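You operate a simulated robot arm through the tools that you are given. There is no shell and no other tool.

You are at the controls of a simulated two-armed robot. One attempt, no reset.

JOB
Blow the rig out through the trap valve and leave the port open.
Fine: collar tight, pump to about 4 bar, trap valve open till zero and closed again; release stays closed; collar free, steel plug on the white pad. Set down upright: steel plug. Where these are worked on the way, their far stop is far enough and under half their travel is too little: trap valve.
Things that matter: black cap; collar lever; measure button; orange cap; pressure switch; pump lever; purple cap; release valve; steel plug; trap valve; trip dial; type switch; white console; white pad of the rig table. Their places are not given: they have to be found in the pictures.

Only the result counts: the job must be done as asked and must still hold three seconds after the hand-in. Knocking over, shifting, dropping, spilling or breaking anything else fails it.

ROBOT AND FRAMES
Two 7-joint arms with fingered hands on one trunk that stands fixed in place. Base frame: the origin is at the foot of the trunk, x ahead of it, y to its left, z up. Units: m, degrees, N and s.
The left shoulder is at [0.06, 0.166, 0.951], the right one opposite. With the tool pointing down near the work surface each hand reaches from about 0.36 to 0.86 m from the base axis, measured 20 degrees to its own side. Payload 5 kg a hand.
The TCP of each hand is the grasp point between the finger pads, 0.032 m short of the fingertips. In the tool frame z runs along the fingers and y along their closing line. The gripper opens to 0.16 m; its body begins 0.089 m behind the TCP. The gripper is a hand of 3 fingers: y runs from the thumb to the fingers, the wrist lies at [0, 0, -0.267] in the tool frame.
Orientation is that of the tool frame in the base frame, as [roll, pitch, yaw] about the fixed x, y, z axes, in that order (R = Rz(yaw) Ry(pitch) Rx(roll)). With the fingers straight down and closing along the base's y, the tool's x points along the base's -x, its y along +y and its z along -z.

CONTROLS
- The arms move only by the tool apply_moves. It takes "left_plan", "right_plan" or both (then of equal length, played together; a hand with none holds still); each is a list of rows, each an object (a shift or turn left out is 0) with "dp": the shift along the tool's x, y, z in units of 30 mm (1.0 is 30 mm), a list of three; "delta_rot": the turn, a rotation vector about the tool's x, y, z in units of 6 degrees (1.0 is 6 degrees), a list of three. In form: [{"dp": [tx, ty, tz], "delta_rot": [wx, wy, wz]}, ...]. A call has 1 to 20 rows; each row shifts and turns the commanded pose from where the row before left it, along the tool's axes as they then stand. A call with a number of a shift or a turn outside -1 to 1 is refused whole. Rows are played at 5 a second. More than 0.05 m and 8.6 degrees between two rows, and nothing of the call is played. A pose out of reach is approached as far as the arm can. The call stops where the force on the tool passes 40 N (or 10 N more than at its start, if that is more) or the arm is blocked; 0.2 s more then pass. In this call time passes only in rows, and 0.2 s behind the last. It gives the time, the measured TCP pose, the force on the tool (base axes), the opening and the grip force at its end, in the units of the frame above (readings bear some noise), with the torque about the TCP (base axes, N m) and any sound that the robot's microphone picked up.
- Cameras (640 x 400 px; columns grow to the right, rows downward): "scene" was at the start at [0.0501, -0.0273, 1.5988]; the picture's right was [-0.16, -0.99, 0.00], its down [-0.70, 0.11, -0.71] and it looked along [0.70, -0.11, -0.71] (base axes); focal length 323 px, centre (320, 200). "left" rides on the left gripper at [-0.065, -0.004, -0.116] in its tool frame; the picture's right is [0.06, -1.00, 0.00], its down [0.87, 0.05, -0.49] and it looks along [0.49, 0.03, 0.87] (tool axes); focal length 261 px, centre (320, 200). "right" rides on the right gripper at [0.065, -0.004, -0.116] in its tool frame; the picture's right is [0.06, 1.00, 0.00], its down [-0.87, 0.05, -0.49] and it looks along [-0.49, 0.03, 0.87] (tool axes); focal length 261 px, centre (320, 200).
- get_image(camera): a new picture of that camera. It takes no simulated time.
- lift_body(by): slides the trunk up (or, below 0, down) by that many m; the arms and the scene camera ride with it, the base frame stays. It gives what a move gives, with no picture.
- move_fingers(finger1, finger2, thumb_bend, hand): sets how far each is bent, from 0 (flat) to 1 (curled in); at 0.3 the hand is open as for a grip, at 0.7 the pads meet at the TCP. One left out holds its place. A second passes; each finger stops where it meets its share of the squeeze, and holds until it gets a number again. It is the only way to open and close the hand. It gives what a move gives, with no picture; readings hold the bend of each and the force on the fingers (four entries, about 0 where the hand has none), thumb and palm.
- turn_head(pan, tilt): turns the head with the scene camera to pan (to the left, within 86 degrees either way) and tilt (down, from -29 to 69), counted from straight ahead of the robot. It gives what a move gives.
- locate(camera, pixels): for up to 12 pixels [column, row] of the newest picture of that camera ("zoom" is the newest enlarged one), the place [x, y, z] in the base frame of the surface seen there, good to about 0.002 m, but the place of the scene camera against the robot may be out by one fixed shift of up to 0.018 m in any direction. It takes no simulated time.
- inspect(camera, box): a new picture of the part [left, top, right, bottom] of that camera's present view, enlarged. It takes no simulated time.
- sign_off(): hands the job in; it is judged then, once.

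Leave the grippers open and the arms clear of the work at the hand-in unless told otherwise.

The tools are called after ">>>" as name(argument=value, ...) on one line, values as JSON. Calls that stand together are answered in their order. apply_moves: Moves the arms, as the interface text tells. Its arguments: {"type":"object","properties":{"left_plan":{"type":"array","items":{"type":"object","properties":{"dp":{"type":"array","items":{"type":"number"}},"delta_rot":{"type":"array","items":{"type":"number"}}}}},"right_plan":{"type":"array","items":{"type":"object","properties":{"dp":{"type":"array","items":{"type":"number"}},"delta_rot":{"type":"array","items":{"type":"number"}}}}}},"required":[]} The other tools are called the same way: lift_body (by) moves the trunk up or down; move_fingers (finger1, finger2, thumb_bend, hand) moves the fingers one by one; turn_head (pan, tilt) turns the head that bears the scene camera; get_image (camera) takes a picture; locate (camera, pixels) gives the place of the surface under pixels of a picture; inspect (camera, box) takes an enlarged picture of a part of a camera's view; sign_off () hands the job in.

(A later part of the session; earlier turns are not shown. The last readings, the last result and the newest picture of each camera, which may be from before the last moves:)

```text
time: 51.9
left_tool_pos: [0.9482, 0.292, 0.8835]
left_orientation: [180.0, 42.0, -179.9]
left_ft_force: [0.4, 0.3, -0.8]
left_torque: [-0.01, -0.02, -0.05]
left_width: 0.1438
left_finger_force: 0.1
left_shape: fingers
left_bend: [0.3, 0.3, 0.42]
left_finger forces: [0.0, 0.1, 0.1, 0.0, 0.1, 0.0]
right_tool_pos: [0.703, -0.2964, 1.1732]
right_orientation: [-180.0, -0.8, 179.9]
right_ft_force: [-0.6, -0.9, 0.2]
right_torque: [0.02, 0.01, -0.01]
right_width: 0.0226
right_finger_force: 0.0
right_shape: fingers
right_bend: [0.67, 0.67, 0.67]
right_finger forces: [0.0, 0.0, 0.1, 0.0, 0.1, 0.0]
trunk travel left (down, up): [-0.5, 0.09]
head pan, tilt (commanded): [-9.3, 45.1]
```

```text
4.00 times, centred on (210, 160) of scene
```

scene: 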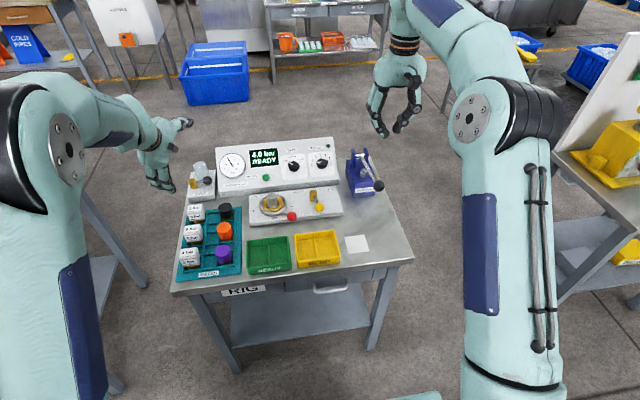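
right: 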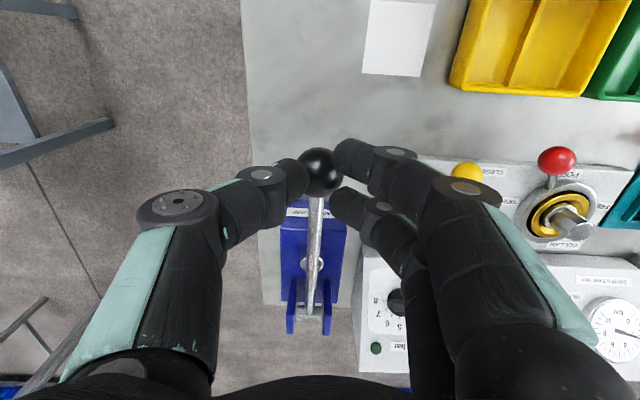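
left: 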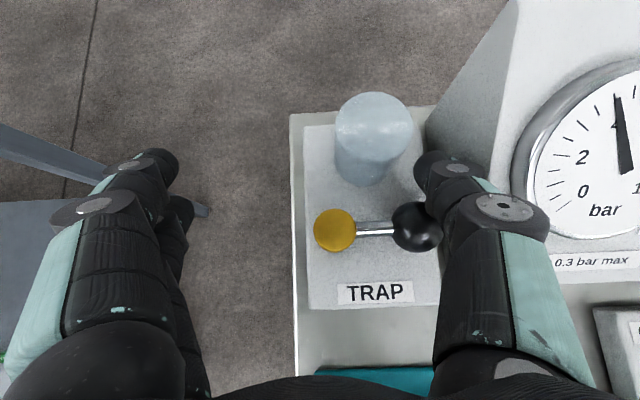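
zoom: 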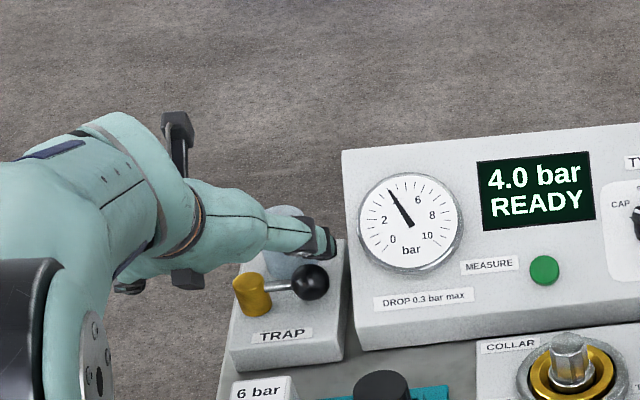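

No contact yet; the thumb is over and behind the ball. I now pull the ball towards the front along its arc, first about 30°, watching force and display.

>>> apply_moves(left_plan=[{"dp": [0.159, 0.023, -0.143]}, {"dp": [0.238, 0.004, -0.177]}, {"dp": [0.238, 0.003, -0.177]}, {"dp": [0.238, 0.003, -0.177]}])

>>> get_image(camera="left")

>>> inspect(camera="scene", box=[150, 110, 310, 210])

```text
time: 52.9
left_tool_pos: [0.9143, 0.293, 0.8837]
left_orientation: [179.9, 42.0, 180.0]
left_ft_force: [0.4, 0.1, 1.7]
left_torque: [-0.15, -0.02, 0.02]
left_width: 0.1441
left_finger_force: 0.9
left_shape: fingers
left_bend: [0.3, 0.3, 0.42]
left_finger forces: [0.1, 0.0, 0.0, 0.1, 1.9, 0.0]
right_tool_pos: [0.703, -0.2948, 1.1722]
right_orientation: [180.0, -0.8, 179.9]
right_ft_force: [0.8, -0.6, -0.7]
right_torque: [-0.01, -0.03, 0.01]
right_width: 0.0224
right_finger_force: 0.0
right_shape: fingers
right_bend: [0.67, 0.67, 0.67]
right_finger forces: [0.0, 0.1, 0.0, 0.0, 0.0, 0.0]
trunk travel left (down, up): [-0.5, 0.09]
head pan, tilt (commanded): [-9.3, 45.1]
```

```text
taken
```

left: 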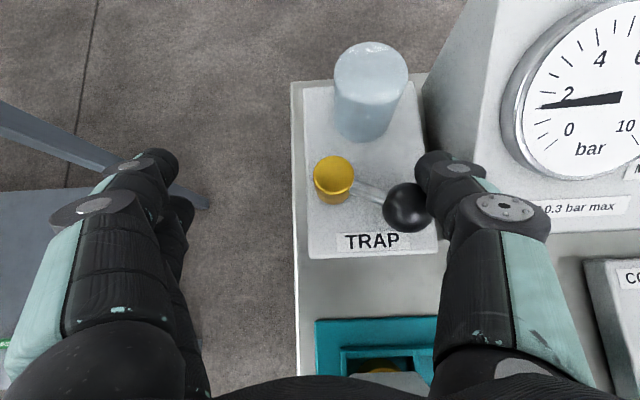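

```text
4.00 times, centred on (230, 160) of scene
```

zoom: 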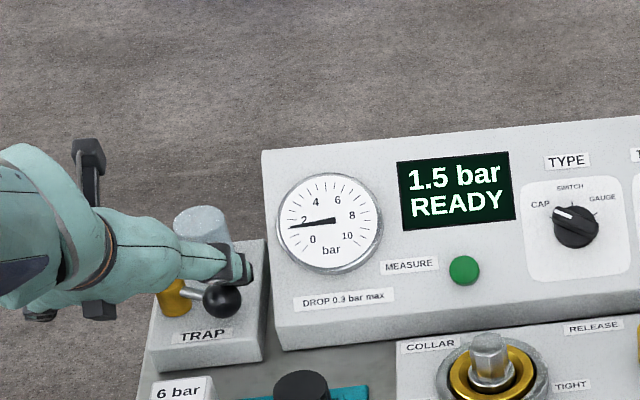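

The valve turns easily and pressure is dropping (1.5 bar). I continue along the arc to the far stop.

>>> apply_moves(left_plan=[{"dp": [0.222, 0.124, -0.155]}, {"dp": [0.222, 0.124, -0.155]}, {"dp": [0.222, 0.124, -0.155]}, {"dp": [0.15, 0.228, -0.09]}, {"dp": [0.15, 0.228, -0.09]}, {"dp": [0.15, 0.228, -0.09]}])

>>> get_image(camera="left")

>>> inspect(camera="scene", box=[150, 110, 310, 210])

```text
time: 54.3
left_tool_pos: [0.8734, 0.321, 0.8777]
left_orientation: [-179.8, 42.0, 180.0]
left_ft_force: [7.9, -13.9, 5.4]
left_torque: [-0.72, -0.29, 0.42]
left_width: 0.1603
left_finger_force: 7.4
left_shape: fingers
left_bend: [0.3, 0.3, 0.38]
left_finger forces: [0.0, 0.0, 0.0, 0.0, 14.5, 0.0]
right_tool_pos: [0.7039, -0.2967, 1.1723]
right_orientation: [179.9, -0.7, 179.9]
right_ft_force: [0.2, 0.3, 0.3]
right_torque: [0.0, 0.02, 0.01]
right_width: 0.0225
right_finger_force: 0.0
right_shape: fingers
right_bend: [0.67, 0.67, 0.67]
right_finger forces: [0.0, 0.0, 0.1, 0.0, 0.0, 0.0]
trunk travel left (down, up): [-0.5, 0.09]
head pan, tilt (commanded): [-9.3, 45.1]
```

```text
taken
```

left: 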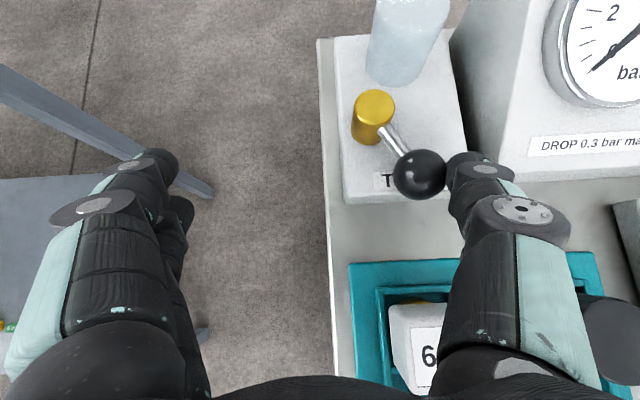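

```text
4.00 times, centred on (230, 160) of scene
```

zoom: 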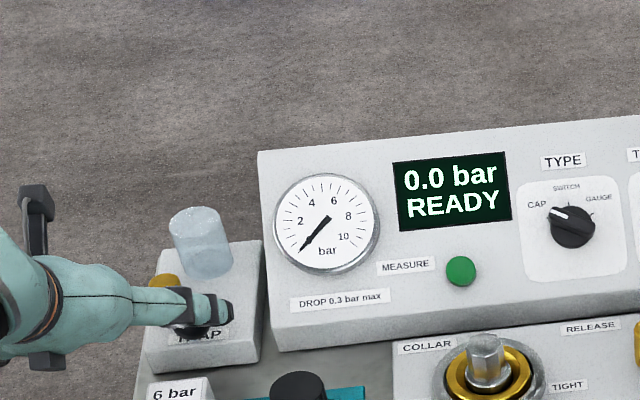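

Pressure reads 0.0 bar. The thumb feels 14 N, so the lever is likely at its far stop. I measure the lever's angle.

>>> locate(camera="left", pixels=[[419, 174], [375, 106], [395, 142], [372, 120], [470, 165]])

>>> inspect(camera="left", box=[320, 50, 520, 220])

```text
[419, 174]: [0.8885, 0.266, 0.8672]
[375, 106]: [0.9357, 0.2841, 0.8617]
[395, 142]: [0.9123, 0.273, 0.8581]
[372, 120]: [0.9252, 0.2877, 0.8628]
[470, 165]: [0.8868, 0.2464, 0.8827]
```

```text
2.35 times, centred on (420, 135) of left
```

zoom: 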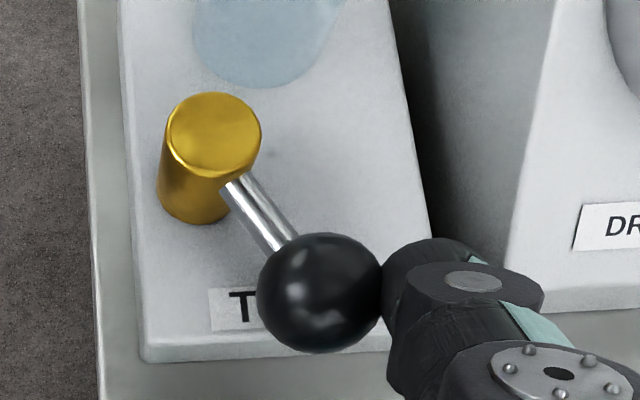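

The lever is at 60° from closed, hard against its stop, pressure 0.0. Now to close it: I back the thumb off to the right, pull it out along its axis, and bring it over to the ball's front-left side, still above everything.

>>> apply_moves(left_plan=[{"dp": [0, -0.47, 0]}, {"dp": [0, -0.47, 0]}, {"dp": [0, 0, -0.8]}, {"dp": [0, 0, -0.8]}, {"dp": [0, 0, -0.8]}, {"dp": [0, 0.68, 0]}, {"dp": [0, 0.68, 0]}, {"dp": [0, 0.68, 0]}, {"dp": [0, 0, 0]}, {"dp": [0, 0, 0]}])

>>> get_image(camera="left")

>>> inspect(camera="scene", box=[150, 110, 310, 210])

```text
time: 56.5
left_tool_pos: [0.8244, 0.3551, 0.9292]
left_orientation: [-180.0, 42.0, 180.0]
left_ft_force: [0.9, -0.4, -0.5]
left_torque: [-0.03, 0.02, 0.0]
left_width: 0.1443
left_finger_force: 0.0
left_shape: fingers
left_bend: [0.3, 0.3, 0.42]
left_finger forces: [0.0, 0.1, 0.1, 0.0, 0.0, 0.0]
right_tool_pos: [0.7027, -0.2951, 1.1715]
right_orientation: [-179.9, -0.8, 179.9]
right_ft_force: [-0.8, -0.5, -0.3]
right_torque: [-0.01, 0.0, 0.0]
right_width: 0.0227
right_finger_force: 0.1
right_shape: fingers
right_bend: [0.67, 0.67, 0.67]
right_finger forces: [0.0, 0.1, 0.0, 0.1, 0.0, 0.1]
trunk travel left (down, up): [-0.5, 0.09]
head pan, tilt (commanded): [-9.3, 45.1]
```

```text
taken
```

left: 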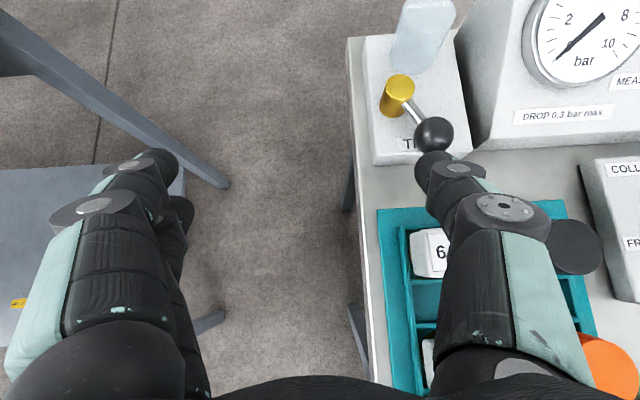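

```text
4.00 times, centred on (230, 160) of scene
```

zoom: 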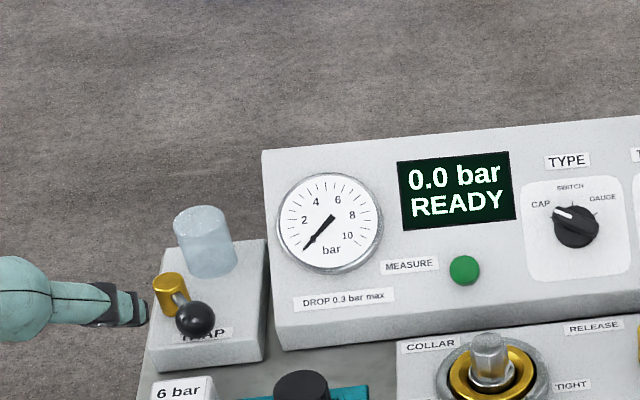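

The lever is fully towards the front, zero bar. I lower the thumb tip to the ball's front-left.

>>> apply_moves(left_plan=[{"dp": [0.143, 0.05, 0.733]}, {"dp": [0.143, 0.05, 0.733]}, {"dp": [0.143, 0, 0.733]}, {"dp": [0, 0, 0]}, {"dp": [0, 0, 0]}])

>>> get_image(camera="left")

>>> inspect(camera="scene", box=[150, 110, 310, 210])

```text
time: 57.7
left_tool_pos: [0.8585, 0.3594, 0.8726]
left_orientation: [-180.0, 42.0, -179.9]
left_ft_force: [0.3, 1.1, 0.6]
left_torque: [0.02, 0.01, 0.0]
left_width: 0.1442
left_finger_force: 0.1
left_shape: fingers
left_bend: [0.3, 0.3, 0.42]
left_finger forces: [0.0, 0.0, 0.0, 0.0, 0.0, 0.0]
right_tool_pos: [0.7044, -0.2954, 1.1725]
right_orientation: [-180.0, -0.8, 179.9]
right_ft_force: [0.2, 0.0, -0.1]
right_torque: [-0.05, 0.01, -0.01]
right_width: 0.0226
right_finger_force: 0.0
right_shape: fingers
right_bend: [0.67, 0.67, 0.67]
right_finger forces: [0.0, 0.0, 0.0, 0.0, 0.1, 0.1]
trunk travel left (down, up): [-0.5, 0.09]
head pan, tilt (commanded): [-9.3, 45.1]
```

```text
taken
```

left: 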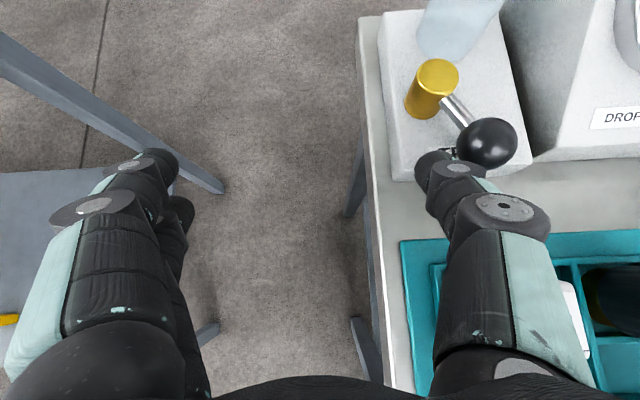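

```text
4.00 times, centred on (230, 160) of scene
```

zoom: 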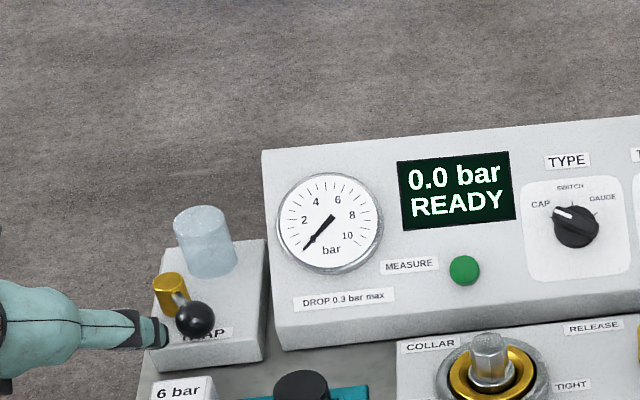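

The thumb tip is at the ball's left-front. I push the ball back along its arc, first half.

>>> apply_moves(left_plan=[{"dp": [-0.161, -0.303, 0.145]}, {"dp": [-0.05, -0.483, 0.045]}, {"dp": [-0.141, -0.447, 0.127]}, {"dp": [0, 0, 0]}])

>>> get_image(camera="left")

```text
time: 58.7
left_tool_pos: [0.8737, 0.3239, 0.873]
left_orientation: [-180.0, 41.9, 180.0]
left_ft_force: [-0.8, 1.1, 0.0]
left_torque: [0.01, 0.0, -0.05]
left_width: 0.1422
left_finger_force: 0.8
left_shape: fingers
left_bend: [0.3, 0.3, 0.42]
left_finger forces: [0.1, 0.0, 0.1, 0.0, 1.3, 0.1]
right_tool_pos: [0.7045, -0.2947, 1.1733]
right_orientation: [180.0, -0.8, 180.0]
right_ft_force: [-0.1, 0.2, -0.2]
right_torque: [-0.03, 0.01, -0.02]
right_width: 0.0225
right_finger_force: 0.0
right_shape: fingers
right_bend: [0.67, 0.67, 0.67]
right_finger forces: [0.1, 0.0, 0.1, 0.1, 0.0, 0.0]
trunk travel left (down, up): [-0.5, 0.09]
head pan, tilt (commanded): [-9.3, 45.1]
```

```text
taken
```

left: 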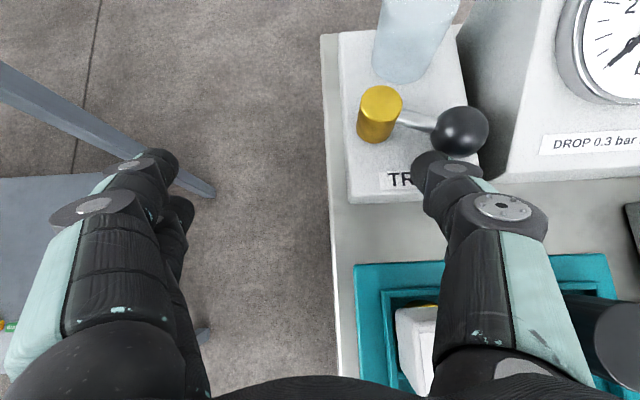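

The lever follows, about 25° left. I continue pushing to the closed stop.

>>> apply_moves(left_plan=[{"dp": [-0.112, -0.194, 0.1]}, {"dp": [-0.112, -0.194, 0.1]}, {"dp": [-0.146, -0.147, 0.131]}, {"dp": [-0.146, -0.147, 0.131]}, {"dp": [-0.08, 0, 0.07]}, {"dp": [0, 0, 0]}])

>>> get_image(camera="left")

>>> inspect(camera="scene", box=[150, 110, 310, 210])

```text
time: 60.0
left_tool_pos: [0.8946, 0.3023, 0.8695]
left_orientation: [179.8, 41.4, 179.5]
left_ft_force: [-29.7, 5.6, 9.0]
left_torque: [-0.56, 0.34, -1.92]
left_width: 0.144
left_finger_force: 13.8
left_shape: fingers
left_bend: [0.3, 0.3, 0.43]
left_finger forces: [0.1, 0.0, 0.0, 0.0, 28.3, 0.0]
right_tool_pos: [0.701, -0.2966, 1.1749]
right_orientation: [-180.0, -0.7, 179.7]
right_ft_force: [-0.8, -0.6, -0.1]
right_torque: [0.02, 0.0, -0.01]
right_width: 0.0224
right_finger_force: 0.0
right_shape: fingers
right_bend: [0.67, 0.67, 0.67]
right_finger forces: [0.0, 0.0, 0.1, 0.0, 0.0, 0.0]
trunk travel left (down, up): [-0.5, 0.09]
head pan, tilt (commanded): [-9.3, 45.1]
stopped in row 6 (left hand): the force on the tool passed its limit at 41 N (the readings are from after the stop); the commanded pose is now the measured one
```

```text
taken
```

left: 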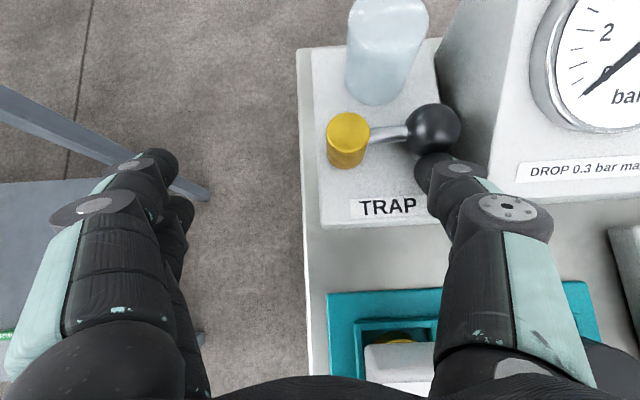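

```text
4.00 times, centred on (230, 160) of scene
```

zoom: 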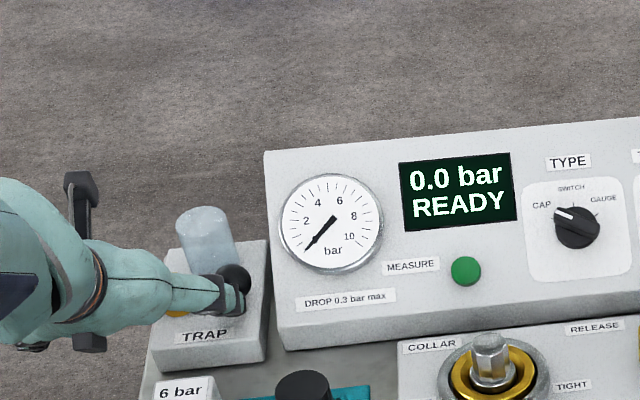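

The lever is against the closed stop (41 N ended the move). I retract the left hand along its axis and check the lever.

>>> apply_moves(left_plan=[{"dp": [0.2, 0, -0.3]}, {"dp": [0, 0, -0.8]}, {"dp": [0, 0, -1]}, {"dp": [0, 0, -1]}, {"dp": [0, 0.3, -1]}, {"dp": [0, 0.5, -1]}, {"dp": [0, 0, 0]}, {"dp": [0, 0, 0]}])

>>> get_image(camera="left")

>>> inspect(camera="scene", box=[170, 130, 350, 240])

```text
time: 61.8
left_tool_pos: [0.7916, 0.3251, 0.9799]
left_orientation: [180.0, 41.4, 179.7]
left_ft_force: [-0.3, -0.4, 0.5]
left_torque: [-0.01, 0.02, -0.01]
left_width: 0.1437
left_finger_force: 0.1
left_shape: fingers
left_bend: [0.3, 0.3, 0.42]
left_finger forces: [0.0, 0.0, 0.1, 0.0, 0.1, 0.0]
right_tool_pos: [0.7037, -0.2961, 1.1732]
right_orientation: [-179.9, -0.9, 179.8]
right_ft_force: [-0.5, -0.4, -0.9]
right_torque: [0.01, -0.01, -0.01]
right_width: 0.0225
right_finger_force: 0.1
right_shape: fingers
right_bend: [0.67, 0.67, 0.67]
right_finger forces: [0.0, 0.1, 0.0, 0.0, 0.1, 0.0]
trunk travel left (down, up): [-0.5, 0.09]
head pan, tilt (commanded): [-9.3, 45.1]
```

```text
taken
```

left: 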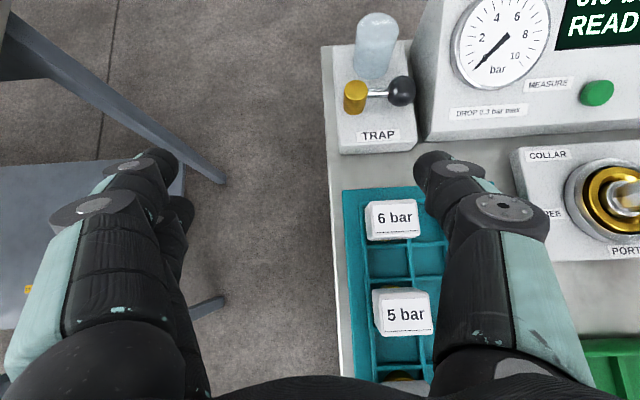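

```text
3.56 times, centred on (260, 185) of scene
```

zoom: 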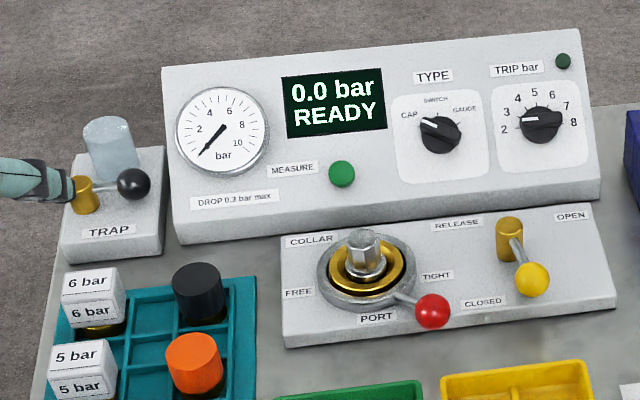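

The trap lever appears back at its closed position. I verify by measurement.

>>> locate(camera="left", pixels=[[402, 91], [355, 88], [378, 93], [390, 220], [400, 300]])

>>> inspect(camera="left", box=[320, 0, 520, 160])

```text
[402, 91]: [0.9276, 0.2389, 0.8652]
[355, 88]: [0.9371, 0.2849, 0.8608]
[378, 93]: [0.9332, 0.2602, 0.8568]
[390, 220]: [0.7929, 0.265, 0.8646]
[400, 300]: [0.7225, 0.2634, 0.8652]
```

```text
2.50 times, centred on (420, 80) of left
```

zoom: 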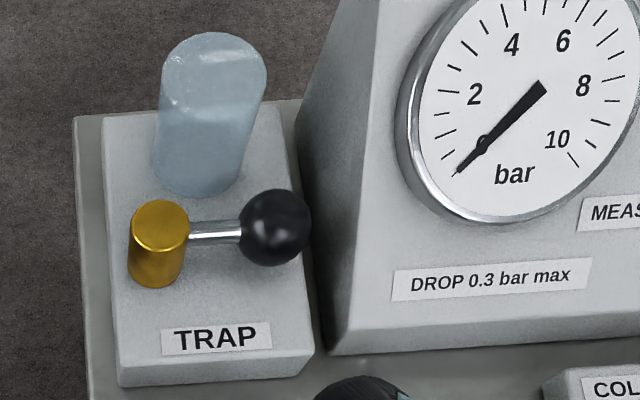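

Trap closed again (rod back at [0.933, 0.260]). I withdraw the left arm to its place on the left and bring the right hand above the red collar ball.

>>> apply_moves(left_plan=[{"dp": [0, 0, -1]}, {"dp": [0, 0, -1]}, {"dp": [0, 0, -1]}, {"dp": [0, 0, -1]}, {"dp": [0.461, 0.17, -0.953], "delta_rot": [0, 1, 0]}, {"dp": [0.558, 0.17, -0.9], "delta_rot": [0, 1, 0]}, {"dp": [0.65, 0.17, -0.837], "delta_rot": [0, 1, 0]}, {"dp": [0.733, 0.17, -0.764], "delta_rot": [0, 1, 0]}, {"dp": [0.809, 0.17, -0.683], "delta_rot": [0, 1, 0]}, {"dp": [0.876, 0.17, -0.595], "delta_rot": [0, 1, 0]}, {"dp": [0.933, 0.17, -0.5], "delta_rot": [0, 1, 0]}, {"dp": [0, 0, 0]}, {"dp": [0, 0, 0]}], right_plan=[{"dp": [-0.0645, 0.79, 0.36]}, {"dp": [-0.0645, 0.79, 0.36]}, {"dp": [-0.0645, 0.79, 0.36]}, {"dp": [-0.0645, 0.79, 0.36]}, {"dp": [-0.0645, 0.79, 0.36]}, {"dp": [-0.0645, 0.79, 0.36]}, {"dp": [-0.0645, 0.79, 0.36]}, {"dp": [-0.0645, 0.79, 0.36]}, {"dp": [-0.0645, 0.79, 0.36]}, {"dp": [-0.0645, 0.79, 0.36]}, {"dp": [-0.0645, 0.79, 0.36]}, {"dp": [0, 0, 0]}, {"dp": [0, 0, 0]}])

>>> move_fingers(hand="right", finger1=0.6, finger2=0.6, thumb_bend=0.6)

>>> get_image(camera="right")

>>> get_image(camera="scene")

```text
time: 64.6
left_tool_pos: [0.5059, 0.3646, 1.1553]
left_orientation: [-179.9, -0.5, 179.7]
left_ft_force: [0.4, 0.0, -0.2]
left_torque: [0.03, -0.03, 0.01]
left_width: 0.1436
left_finger_force: 0.1
left_shape: fingers
left_bend: [0.3, 0.3, 0.42]
left_finger forces: [0.1, 0.0, 0.0, 0.0, 0.1, 0.1]
right_tool_pos: [0.7223, -0.0348, 1.0529]
right_orientation: [-180.0, -0.7, 179.8]
right_ft_force: [-0.5, -0.7, 0.8]
right_torque: [0.01, -0.01, 0.0]
right_width: 0.0226
right_finger_force: 0.1
right_shape: fingers
right_bend: [0.67, 0.67, 0.67]
right_finger forces: [0.0, 0.1, 0.0, 0.0, 0.0, 0.0]
trunk travel left (down, up): [-0.5, 0.09]
head pan, tilt (commanded): [-9.3, 45.1]
```

```text
time: 65.6
left_tool_pos: [0.5054, 0.3639, 1.1561]
left_orientation: [179.9, -0.6, 179.7]
left_ft_force: [0.1, 0.5, -1.1]
left_torque: [-0.01, 0.02, 0.01]
left_width: 0.1439
left_finger_force: 0.1
left_shape: fingers
left_bend: [0.3, 0.3, 0.42]
left_finger forces: [0.0, 0.0, 0.0, 0.1, 0.1, 0.0]
right_tool_pos: [0.7217, -0.0345, 1.0527]
right_orientation: [-179.9, -0.8, 179.8]
right_ft_force: [0.1, 0.8, 1.0]
right_torque: [-0.02, 0.01, 0.05]
right_width: 0.0469
right_finger_force: 0.1
right_shape: fingers
right_bend: [0.6, 0.6, 0.6]
right_finger forces: [0.0, 0.0, 0.0, 0.1, 0.1, 0.1]
trunk travel left (down, up): [-0.5, 0.09]
head pan, tilt (commanded): [-9.3, 45.1]
```

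```text
taken
```

right: 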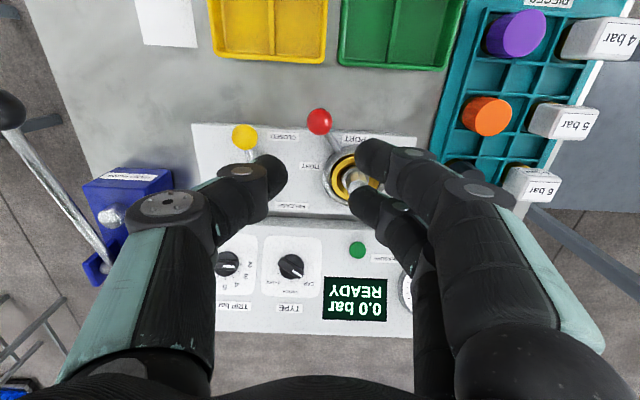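

```text
taken
```

scene: 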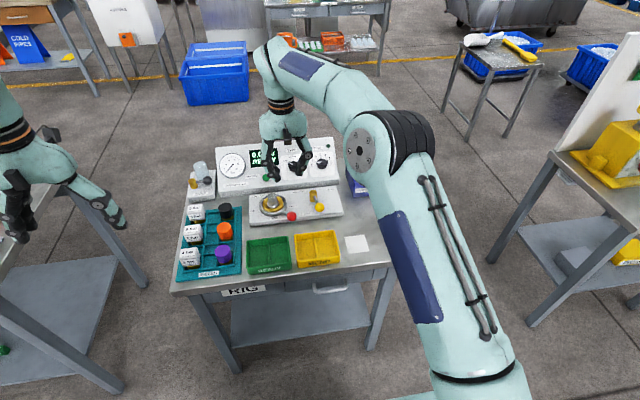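

The ball is at (320,122) below the hand. I descend around it (TCP to z 0.867) with the gap at 47 mm.

>>> apply_moves(right_plan=[{"dp": [-0.127, 0.05, 0.7], "delta_rot": [0, -0.13, 0]}, {"dp": [0, 0, 0.9]}, {"dp": [0, 0, 0.9]}, {"dp": [0, 0, 0.9]}, {"dp": [0, 0, 0.7]}, {"dp": [0, 0, 0]}])

>>> get_image(camera="right")

```text
time: 67.0
left_tool_pos: [0.5062, 0.3632, 1.1554]
left_orientation: [180.0, -0.6, 179.7]
left_ft_force: [0.6, 0.2, -0.3]
left_torque: [0.02, 0.0, 0.01]
left_width: 0.1436
left_finger_force: 0.0
left_shape: fingers
left_bend: [0.3, 0.3, 0.42]
left_finger forces: [0.1, 0.0, 0.0, 0.0, 0.1, 0.0]
right_tool_pos: [0.7258, -0.0336, 0.9317]
right_orientation: [-180.0, -0.1, 179.8]
right_ft_force: [0.3, 0.5, -0.7]
right_torque: [0.03, -0.02, 0.0]
right_width: 0.0468
right_finger_force: 0.2
right_shape: fingers
right_bend: [0.6, 0.6, 0.6]
right_finger forces: [0.0, 0.0, 0.0, 0.0, 0.0, 0.0]
trunk travel left (down, up): [-0.5, 0.09]
head pan, tilt (commanded): [-9.3, 45.1]
```

```text
taken
```

right: 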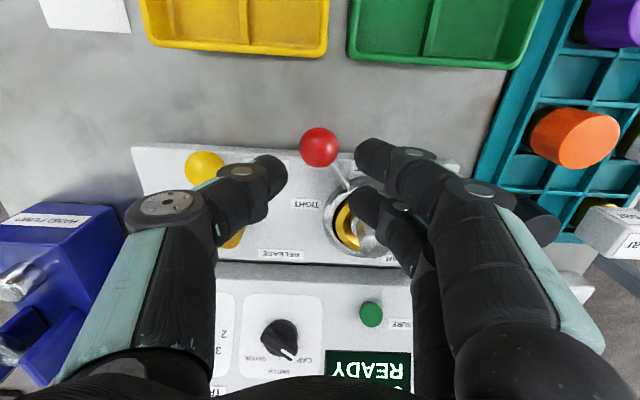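

The ball (319,147) is centred in the gap. Down the last 65 mm.

>>> apply_moves(right_plan=[{"dp": [0, 0, 0.72]}, {"dp": [0, 0, 0.72]}, {"dp": [0, 0, 0.72]}, {"dp": [0, 0, 0]}])

>>> get_image(camera="right")

```text
time: 68.0
left_tool_pos: [0.5053, 0.3639, 1.1561]
left_orientation: [179.9, -0.5, 179.7]
left_ft_force: [0.3, 0.1, 0.0]
left_torque: [0.04, 0.0, -0.01]
left_width: 0.1435
left_finger_force: 0.1
left_shape: fingers
left_bend: [0.3, 0.3, 0.42]
left_finger forces: [0.0, 0.0, 0.1, 0.0, 0.1, 0.0]
right_tool_pos: [0.726, -0.0338, 0.8663]
right_orientation: [-180.0, 0.0, 179.8]
right_ft_force: [-0.8, -0.2, -0.1]
right_torque: [0.04, -0.01, 0.02]
right_width: 0.0468
right_finger_force: 0.1
right_shape: fingers
right_bend: [0.6, 0.6, 0.6]
right_finger forces: [0.0, 0.0, 0.0, 0.0, 0.0, 0.0]
trunk travel left (down, up): [-0.5, 0.09]
head pan, tilt (commanded): [-9.3, 45.1]
```

```text
taken
```

right: 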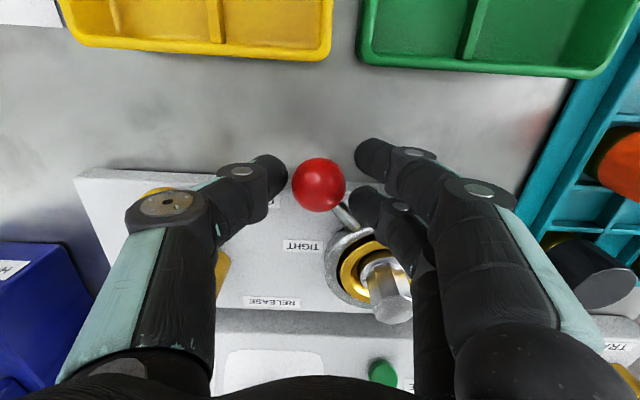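

Caged. I swing the lever back towards FREE, the first half.

>>> apply_moves(right_plan=[{"dp": [0.153, 0.362, 0]}, {"dp": [0.153, 0.362, 0]}, {"dp": [0.1, 0.244, 0]}, {"dp": [0.1, 0.244, 0]}, {"dp": [0.053, 0.255, 0]}, {"dp": [0.053, 0.255, 0]}, {"dp": [0.01, 0.262, 0]}, {"dp": [0.01, 0.262, 0]}])

>>> get_image(camera="right")

```text
time: 69.8
left_tool_pos: [0.5051, 0.3648, 1.1561]
left_orientation: [179.9, -0.5, 179.7]
left_ft_force: [0.0, 0.0, 0.4]
left_torque: [-0.03, 0.01, 0.0]
left_width: 0.1436
left_finger_force: 0.1
left_shape: fingers
left_bend: [0.3, 0.3, 0.42]
left_finger forces: [0.0, 0.0, 0.0, 0.0, 0.0, 0.0]
right_tool_pos: [0.7064, 0.0337, 0.8662]
right_orientation: [179.9, 0.1, 179.8]
right_ft_force: [-0.4, -0.5, -0.1]
right_torque: [-0.02, 0.01, 0.0]
right_width: 0.048
right_finger_force: 0.1
right_shape: fingers
right_bend: [0.6, 0.6, 0.6]
right_finger forces: [0.0, 0.0, 0.0, 0.0, 0.6, 0.0]
trunk travel left (down, up): [-0.5, 0.09]
head pan, tilt (commanded): [-9.3, 45.1]
```

```text
taken
```

right: 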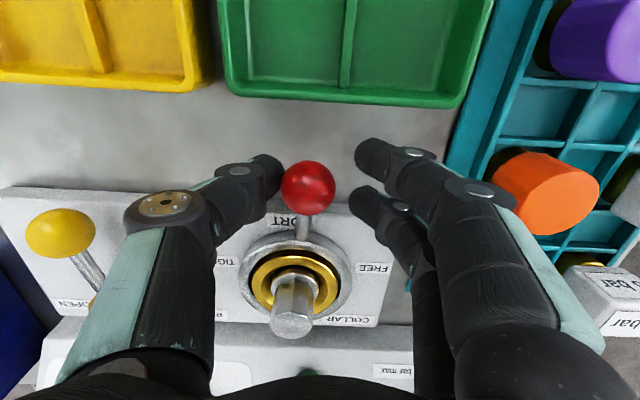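

Halfway with almost no force. I continue to the FREE stop.

>>> apply_moves(right_plan=[{"dp": [-0.036, 0.26, 0]}, {"dp": [-0.036, 0.26, 0]}, {"dp": [-0.08, 0.249, 0]}, {"dp": [-0.08, 0.249, 0]}, {"dp": [-0.12, 0.23, 0]}, {"dp": [-0.12, 0.23, 0]}, {"dp": [-0.12, 0.173, 0]}])

>>> get_image(camera="right")

```text
time: 71.4
left_tool_pos: [0.5051, 0.3635, 1.1555]
left_orientation: [179.8, -0.6, 179.7]
left_ft_force: [-0.2, 0.2, 0.1]
left_torque: [0.01, 0.01, 0.0]
left_width: 0.1438
left_finger_force: 0.1
left_shape: fingers
left_bend: [0.3, 0.3, 0.42]
left_finger forces: [0.0, 0.0, 0.0, 0.0, 0.0, 0.0]
right_tool_pos: [0.7262, 0.0827, 0.8656]
right_orientation: [-179.9, 0.0, 179.8]
right_ft_force: [-1.3, -1.2, 0.4]
right_torque: [-0.01, 0.07, -0.02]
right_width: 0.0496
right_finger_force: 1.3
right_shape: fingers
right_bend: [0.6, 0.6, 0.59]
right_finger forces: [0.0, 0.1, 0.1, 0.1, 2.4, 0.0]
trunk travel left (down, up): [-0.5, 0.09]
head pan, tilt (commanded): [-9.3, 45.1]
```

```text
taken
```

right: 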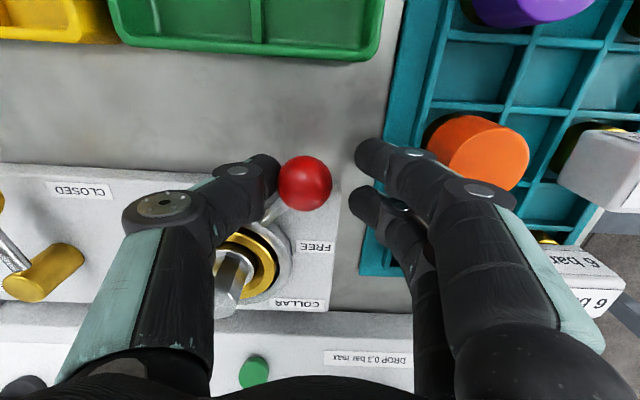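

2.4 N on the thumb; I push slightly further to be sure the lever is on its FREE stop.

>>> apply_moves(right_plan=[{"dp": [-0.08, 0.12, 0]}, {"dp": [-0.08, 0.12, 0]}])

>>> inspect(camera="scene", box=[220, 170, 340, 245])

```text
time: 72.0
left_tool_pos: [0.5058, 0.3626, 1.1574]
left_orientation: [179.9, -0.6, 179.6]
left_ft_force: [0.0, -0.7, 0.2]
left_torque: [-0.01, 0.03, -0.01]
left_width: 0.1437
left_finger_force: 0.0
left_shape: fingers
left_bend: [0.3, 0.3, 0.42]
left_finger forces: [0.0, 0.0, 0.0, 0.0, 0.0, 0.0]
right_tool_pos: [0.7324, 0.0895, 0.8637]
right_orientation: [-179.9, 0.0, 179.6]
right_ft_force: [-3.1, -7.3, -0.5]
right_torque: [-0.11, 0.05, -0.09]
right_width: 0.054
right_finger_force: 3.3
right_shape: fingers
right_bend: [0.6, 0.6, 0.58]
right_finger forces: [0.0, 0.0, 0.0, 0.1, 6.3, 0.1]
trunk travel left (down, up): [-0.5, 0.09]
head pan, tilt (commanded): [-9.3, 45.1]
```

```text
5.33 times, centred on (280, 208) of scene
```

zoom: 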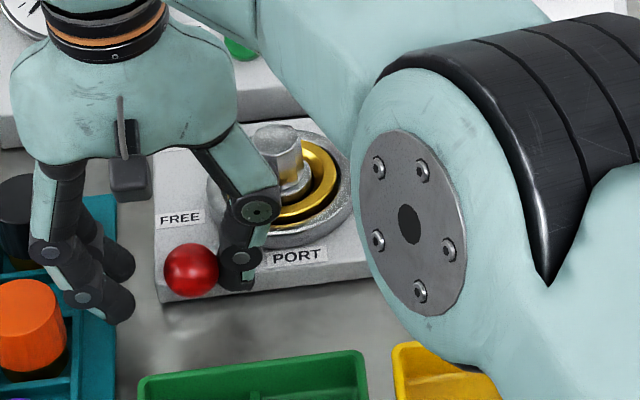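

FREE stop reached (8 N). I back off to centre and lift straight up.

>>> apply_moves(right_plan=[{"dp": [0.1, -0.22, 0]}, {"dp": [0.1, -0.22, 0]}, {"dp": [0, 0, 0]}, {"dp": [0, 0, -0.5]}, {"dp": [0, 0, -1]}, {"dp": [0, 0, -1]}, {"dp": [0, 0, -1]}, {"dp": [0, 0, -1]}, {"dp": [0, 0, -1]}, {"dp": [0, 0, 0]}])

>>> get_image(camera="right")

```text
time: 74.2
left_tool_pos: [0.5059, 0.3643, 1.1559]
left_orientation: [179.9, -0.6, 179.6]
left_ft_force: [0.0, -0.9, -0.1]
left_torque: [0.0, -0.01, 0.0]
left_width: 0.1436
left_finger_force: 0.1
left_shape: fingers
left_bend: [0.3, 0.3, 0.42]
left_finger forces: [0.0, 0.0, 0.0, 0.0, 0.1, 0.1]
right_tool_pos: [0.7248, 0.0758, 1.0302]
right_orientation: [179.9, -0.1, 179.8]
right_ft_force: [0.7, 0.4, 0.0]
right_torque: [0.05, 0.02, 0.0]
right_width: 0.0474
right_finger_force: 0.0
right_shape: fingers
right_bend: [0.6, 0.6, 0.6]
right_finger forces: [0.0, 0.0, 0.0, 0.1, 0.0, 0.1]
trunk travel left (down, up): [-0.5, 0.09]
head pan, tilt (commanded): [-9.3, 45.1]
```

```text
taken
```

right: 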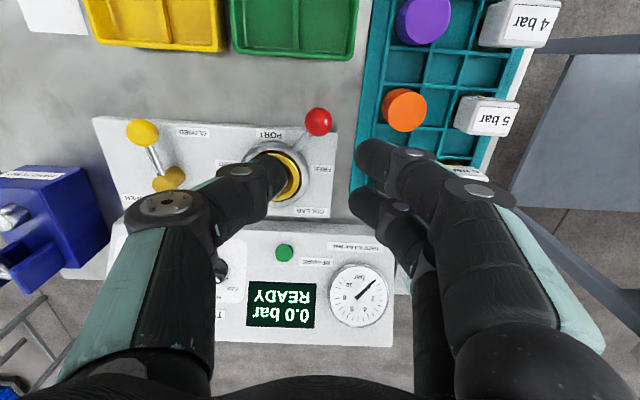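

Collar is FREE. Now the steel plug: I open the hand wider and centre it over the port for a close look.

>>> move_fingers(hand="right", finger1=0.5, finger2=0.5, thumb_bend=0.5)

>>> apply_moves(right_plan=[{"dp": [-0.6, -0.6, 0]}, {"dp": [-0.6, -0.6, 0]}, {"dp": [-0.6, -0.6, 0]}, {"dp": [-0.6, 0, 0]}, {"dp": [0, 0, 0]}, {"dp": [0, 0, 0]}])

>>> get_image(camera="right")

>>> inspect(camera="right", box=[260, 110, 380, 200])

```text
time: 75.2
left_tool_pos: [0.5058, 0.3642, 1.1562]
left_orientation: [180.0, -0.6, 179.7]
left_ft_force: [0.4, 1.1, 1.5]
left_torque: [0.0, -0.01, -0.03]
left_width: 0.1437
left_finger_force: 0.1
left_shape: fingers
left_bend: [0.3, 0.3, 0.42]
left_finger forces: [0.0, 0.0, 0.1, 0.0, 0.0, 0.1]
right_tool_pos: [0.7242, 0.0752, 1.03]
right_orientation: [180.0, 0.0, 179.8]
right_ft_force: [0.6, -0.2, 0.1]
right_torque: [0.0, -0.04, 0.03]
right_width: 0.0867
right_finger_force: 0.1
right_shape: fingers
right_bend: [0.5, 0.5, 0.5]
right_finger forces: [0.0, 0.1, 0.0, 0.0, 0.0, 0.1]
trunk travel left (down, up): [-0.5, 0.09]
head pan, tilt (commanded): [-9.3, 45.1]
```

```text
time: 76.6
left_tool_pos: [0.5053, 0.3637, 1.156]
left_orientation: [179.9, -0.7, 179.7]
left_ft_force: [-0.8, -0.3, 1.3]
left_torque: [-0.03, -0.05, 0.0]
left_width: 0.1437
left_finger_force: 0.0
left_shape: fingers
left_bend: [0.3, 0.3, 0.42]
left_finger forces: [0.1, 0.0, 0.0, 0.0, 0.0, 0.0]
right_tool_pos: [0.7472, 0.0421, 1.0284]
right_orientation: [-180.0, 0.0, 179.8]
right_ft_force: [-0.5, 0.1, 0.1]
right_torque: [0.01, 0.0, 0.03]
right_width: 0.0869
right_finger_force: 0.0
right_shape: fingers
right_bend: [0.5, 0.5, 0.5]
right_finger forces: [0.0, 0.0, 0.0, 0.0, 0.0, 0.0]
right hand out of reach, approached as far as the arm can: row 1, 2, 3, 4
trunk travel left (down, up): [-0.5, 0.09]
head pan, tilt (commanded): [-9.3, 45.1]
```

```text
taken
```

right: 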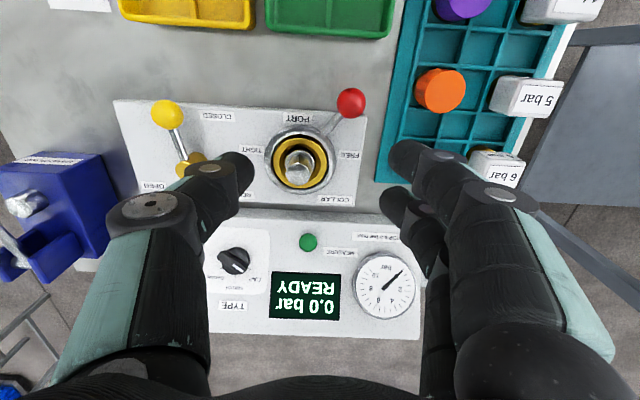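

```text
4.44 times, centred on (320, 155) of right
```

zoom: 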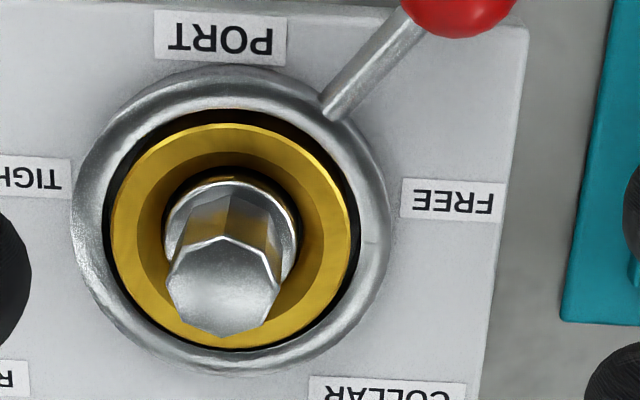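

The plug's hex head is at (298,175), but the right arm is at the end of its reach pointing straight down. I measure the plug, then raise the trunk to win reach.

>>> locate(camera="right", pixels=[[298, 175], [298, 180], [293, 175], [304, 175], [302, 160], [296, 163], [300, 147], [282, 155], [322, 155], [350, 103], [268, 165], [334, 165]])

>>> lift_body(by=0.08)

>>> get_image(camera="right")

>>> get_image(camera="scene")

```text
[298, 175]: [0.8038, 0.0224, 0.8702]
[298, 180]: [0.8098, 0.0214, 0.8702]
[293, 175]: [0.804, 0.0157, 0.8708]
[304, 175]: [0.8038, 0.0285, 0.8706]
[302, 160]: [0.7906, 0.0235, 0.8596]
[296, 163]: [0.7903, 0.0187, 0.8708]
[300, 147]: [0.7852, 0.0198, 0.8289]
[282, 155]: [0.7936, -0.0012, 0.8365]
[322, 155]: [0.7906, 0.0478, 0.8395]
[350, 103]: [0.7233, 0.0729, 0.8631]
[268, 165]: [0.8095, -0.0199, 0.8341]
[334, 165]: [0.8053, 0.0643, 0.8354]
```

```text
time: 77.8
left_tool_pos: [0.5057, 0.3629, 1.2358]
left_orientation: [179.9, -0.6, 179.7]
left_ft_force: [-0.6, 0.5, -0.2]
left_torque: [0.0, -0.01, 0.02]
left_width: 0.1438
left_finger_force: 0.1
left_shape: fingers
left_bend: [0.3, 0.3, 0.42]
left_finger forces: [0.0, 0.0, 0.1, 0.0, 0.0, 0.0]
right_tool_pos: [0.7472, 0.0418, 1.1092]
right_orientation: [180.0, 0.0, 179.8]
right_ft_force: [-0.4, 0.0, -0.5]
right_torque: [-0.01, 0.02, -0.01]
right_width: 0.0866
right_finger_force: 0.0
right_shape: fingers
right_bend: [0.5, 0.5, 0.5]
right_finger forces: [0.0, 0.0, 0.0, 0.0, 0.0, 0.1]
trunk travel left (down, up): [-0.58, 0.01]
head pan, tilt (commanded): [-9.3, 45.1]
```

```text
taken
```

right: 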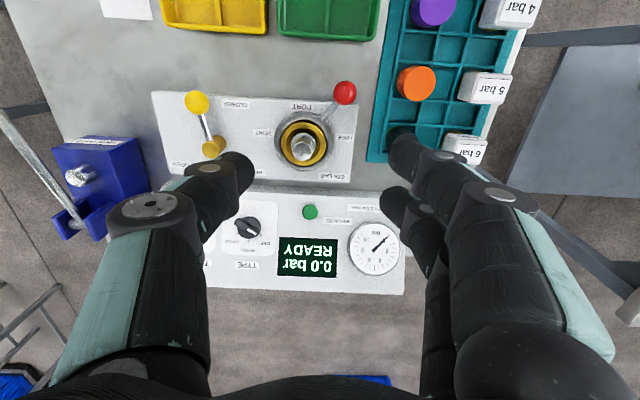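

```text
taken
```

scene: 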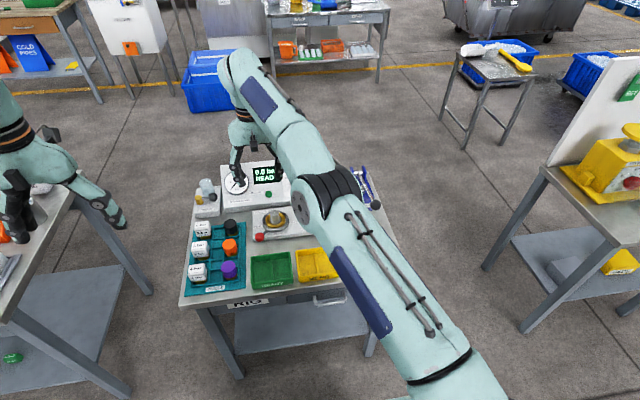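

Hex head centre is at about [0.803, 0.022], top z 0.8705; gold ring and collar tops are near 0.84. With the trunk up I lower the right hand to z ≈ 0.93, where the port should be reachable.

>>> apply_moves(right_plan=[{"dp": [0, 0, 0.85]}, {"dp": [0, 0, 0.85]}, {"dp": [0, 0, 0.85]}, {"dp": [0, 0, 0.85]}, {"dp": [0, 0, 0.85]}, {"dp": [0, 0, 0.85]}, {"dp": [0, 0, 0.85]}, {"dp": [0, 0, 0]}, {"dp": [0, 0, 0]}])

>>> get_image(camera="right")

```text
time: 79.8
left_tool_pos: [0.5051, 0.3636, 1.2354]
left_orientation: [180.0, -0.7, 179.7]
left_ft_force: [-0.4, -0.5, 0.5]
left_torque: [0.0, 0.0, 0.02]
left_width: 0.1436
left_finger_force: 0.0
left_shape: fingers
left_bend: [0.3, 0.3, 0.42]
left_finger forces: [0.1, 0.0, 0.0, 0.0, 0.1, 0.0]
right_tool_pos: [0.7446, 0.0426, 0.9307]
right_orientation: [179.9, 0.1, 179.8]
right_ft_force: [-0.7, 0.5, -0.4]
right_torque: [0.06, -0.01, 0.0]
right_width: 0.087
right_finger_force: 0.0
right_shape: fingers
right_bend: [0.5, 0.5, 0.5]
right_finger forces: [0.0, 0.0, 0.0, 0.0, 0.0, 0.0]
trunk travel left (down, up): [-0.58, 0.01]
head pan, tilt (commanded): [-9.3, 45.1]
```

```text
taken
```

right: 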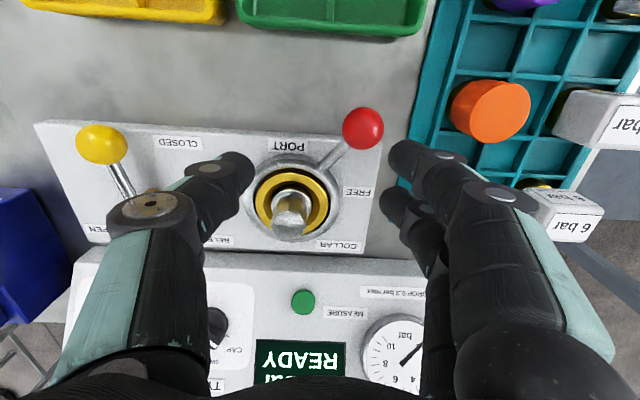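

I am at [0.745, 0.043, 0.931]. The hex top is now at (289,222). I re-measure before moving over it.

>>> inspect(camera="right", box=[230, 140, 370, 260])

>>> locate(camera="right", pixels=[[289, 225], [289, 215], [289, 235], [277, 222], [301, 222], [289, 200], [292, 180], [258, 200], [326, 200], [290, 170], [362, 128], [245, 175]])

```text
3.33 times, centred on (300, 200) of right
```

zoom: 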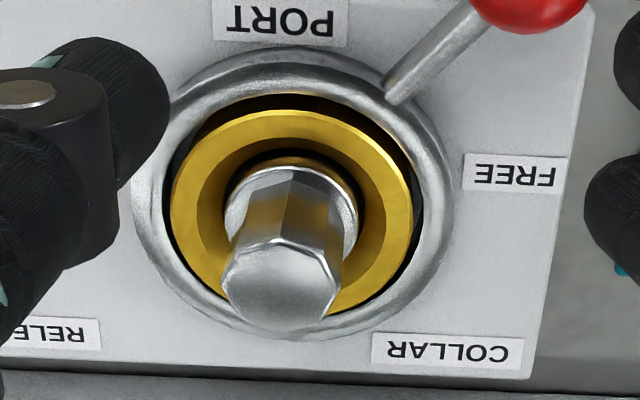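

```text
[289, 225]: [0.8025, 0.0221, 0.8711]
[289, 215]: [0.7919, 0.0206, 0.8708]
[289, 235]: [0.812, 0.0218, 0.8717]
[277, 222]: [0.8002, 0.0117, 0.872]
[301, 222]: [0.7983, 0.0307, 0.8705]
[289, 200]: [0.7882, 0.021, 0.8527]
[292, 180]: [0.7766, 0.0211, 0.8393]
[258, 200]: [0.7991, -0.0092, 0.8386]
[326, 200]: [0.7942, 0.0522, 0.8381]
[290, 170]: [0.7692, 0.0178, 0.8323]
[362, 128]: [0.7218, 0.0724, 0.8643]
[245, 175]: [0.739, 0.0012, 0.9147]
```

Plug axis at [0.803, 0.0215]. I move over it at z ≈ 0.915 (tips 12 mm above the hex).

>>> apply_moves(right_plan=[{"dp": [-0.4, -0.15, 0.1]}, {"dp": [-0.5, -0.18, 0.1]}, {"dp": [-0.5, -0.18, 0.1]}, {"dp": [-0.547, -0.19, 0.1]}, {"dp": [0, 0, 0]}, {"dp": [0, 0, 0]}])

>>> get_image(camera="right")

```text
time: 81.2
left_tool_pos: [0.5061, 0.3643, 1.2363]
left_orientation: [179.8, -0.6, 179.7]
left_ft_force: [-0.8, -0.6, -0.2]
left_torque: [0.01, -0.01, 0.01]
left_width: 0.1439
left_finger_force: 0.0
left_shape: fingers
left_bend: [0.3, 0.3, 0.42]
left_finger forces: [0.0, 0.0, 0.0, 0.0, 0.0, 0.0]
right_tool_pos: [0.7746, 0.0295, 0.9232]
right_orientation: [180.0, 0.1, 179.8]
right_ft_force: [-0.5, 0.0, -0.3]
right_torque: [0.0, 0.01, 0.01]
right_width: 0.0869
right_finger_force: 0.0
right_shape: fingers
right_bend: [0.5, 0.5, 0.5]
right_finger forces: [0.0, 0.0, 0.0, 0.1, 0.0, 0.0]
right hand out of reach, approached as far as the arm can: row 3, 4
trunk travel left (down, up): [-0.58, 0.01]
head pan, tilt (commanded): [-9.3, 45.1]
```

```text
taken
```

right: 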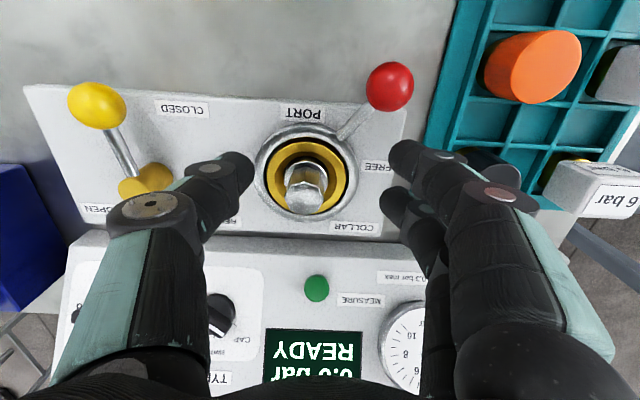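

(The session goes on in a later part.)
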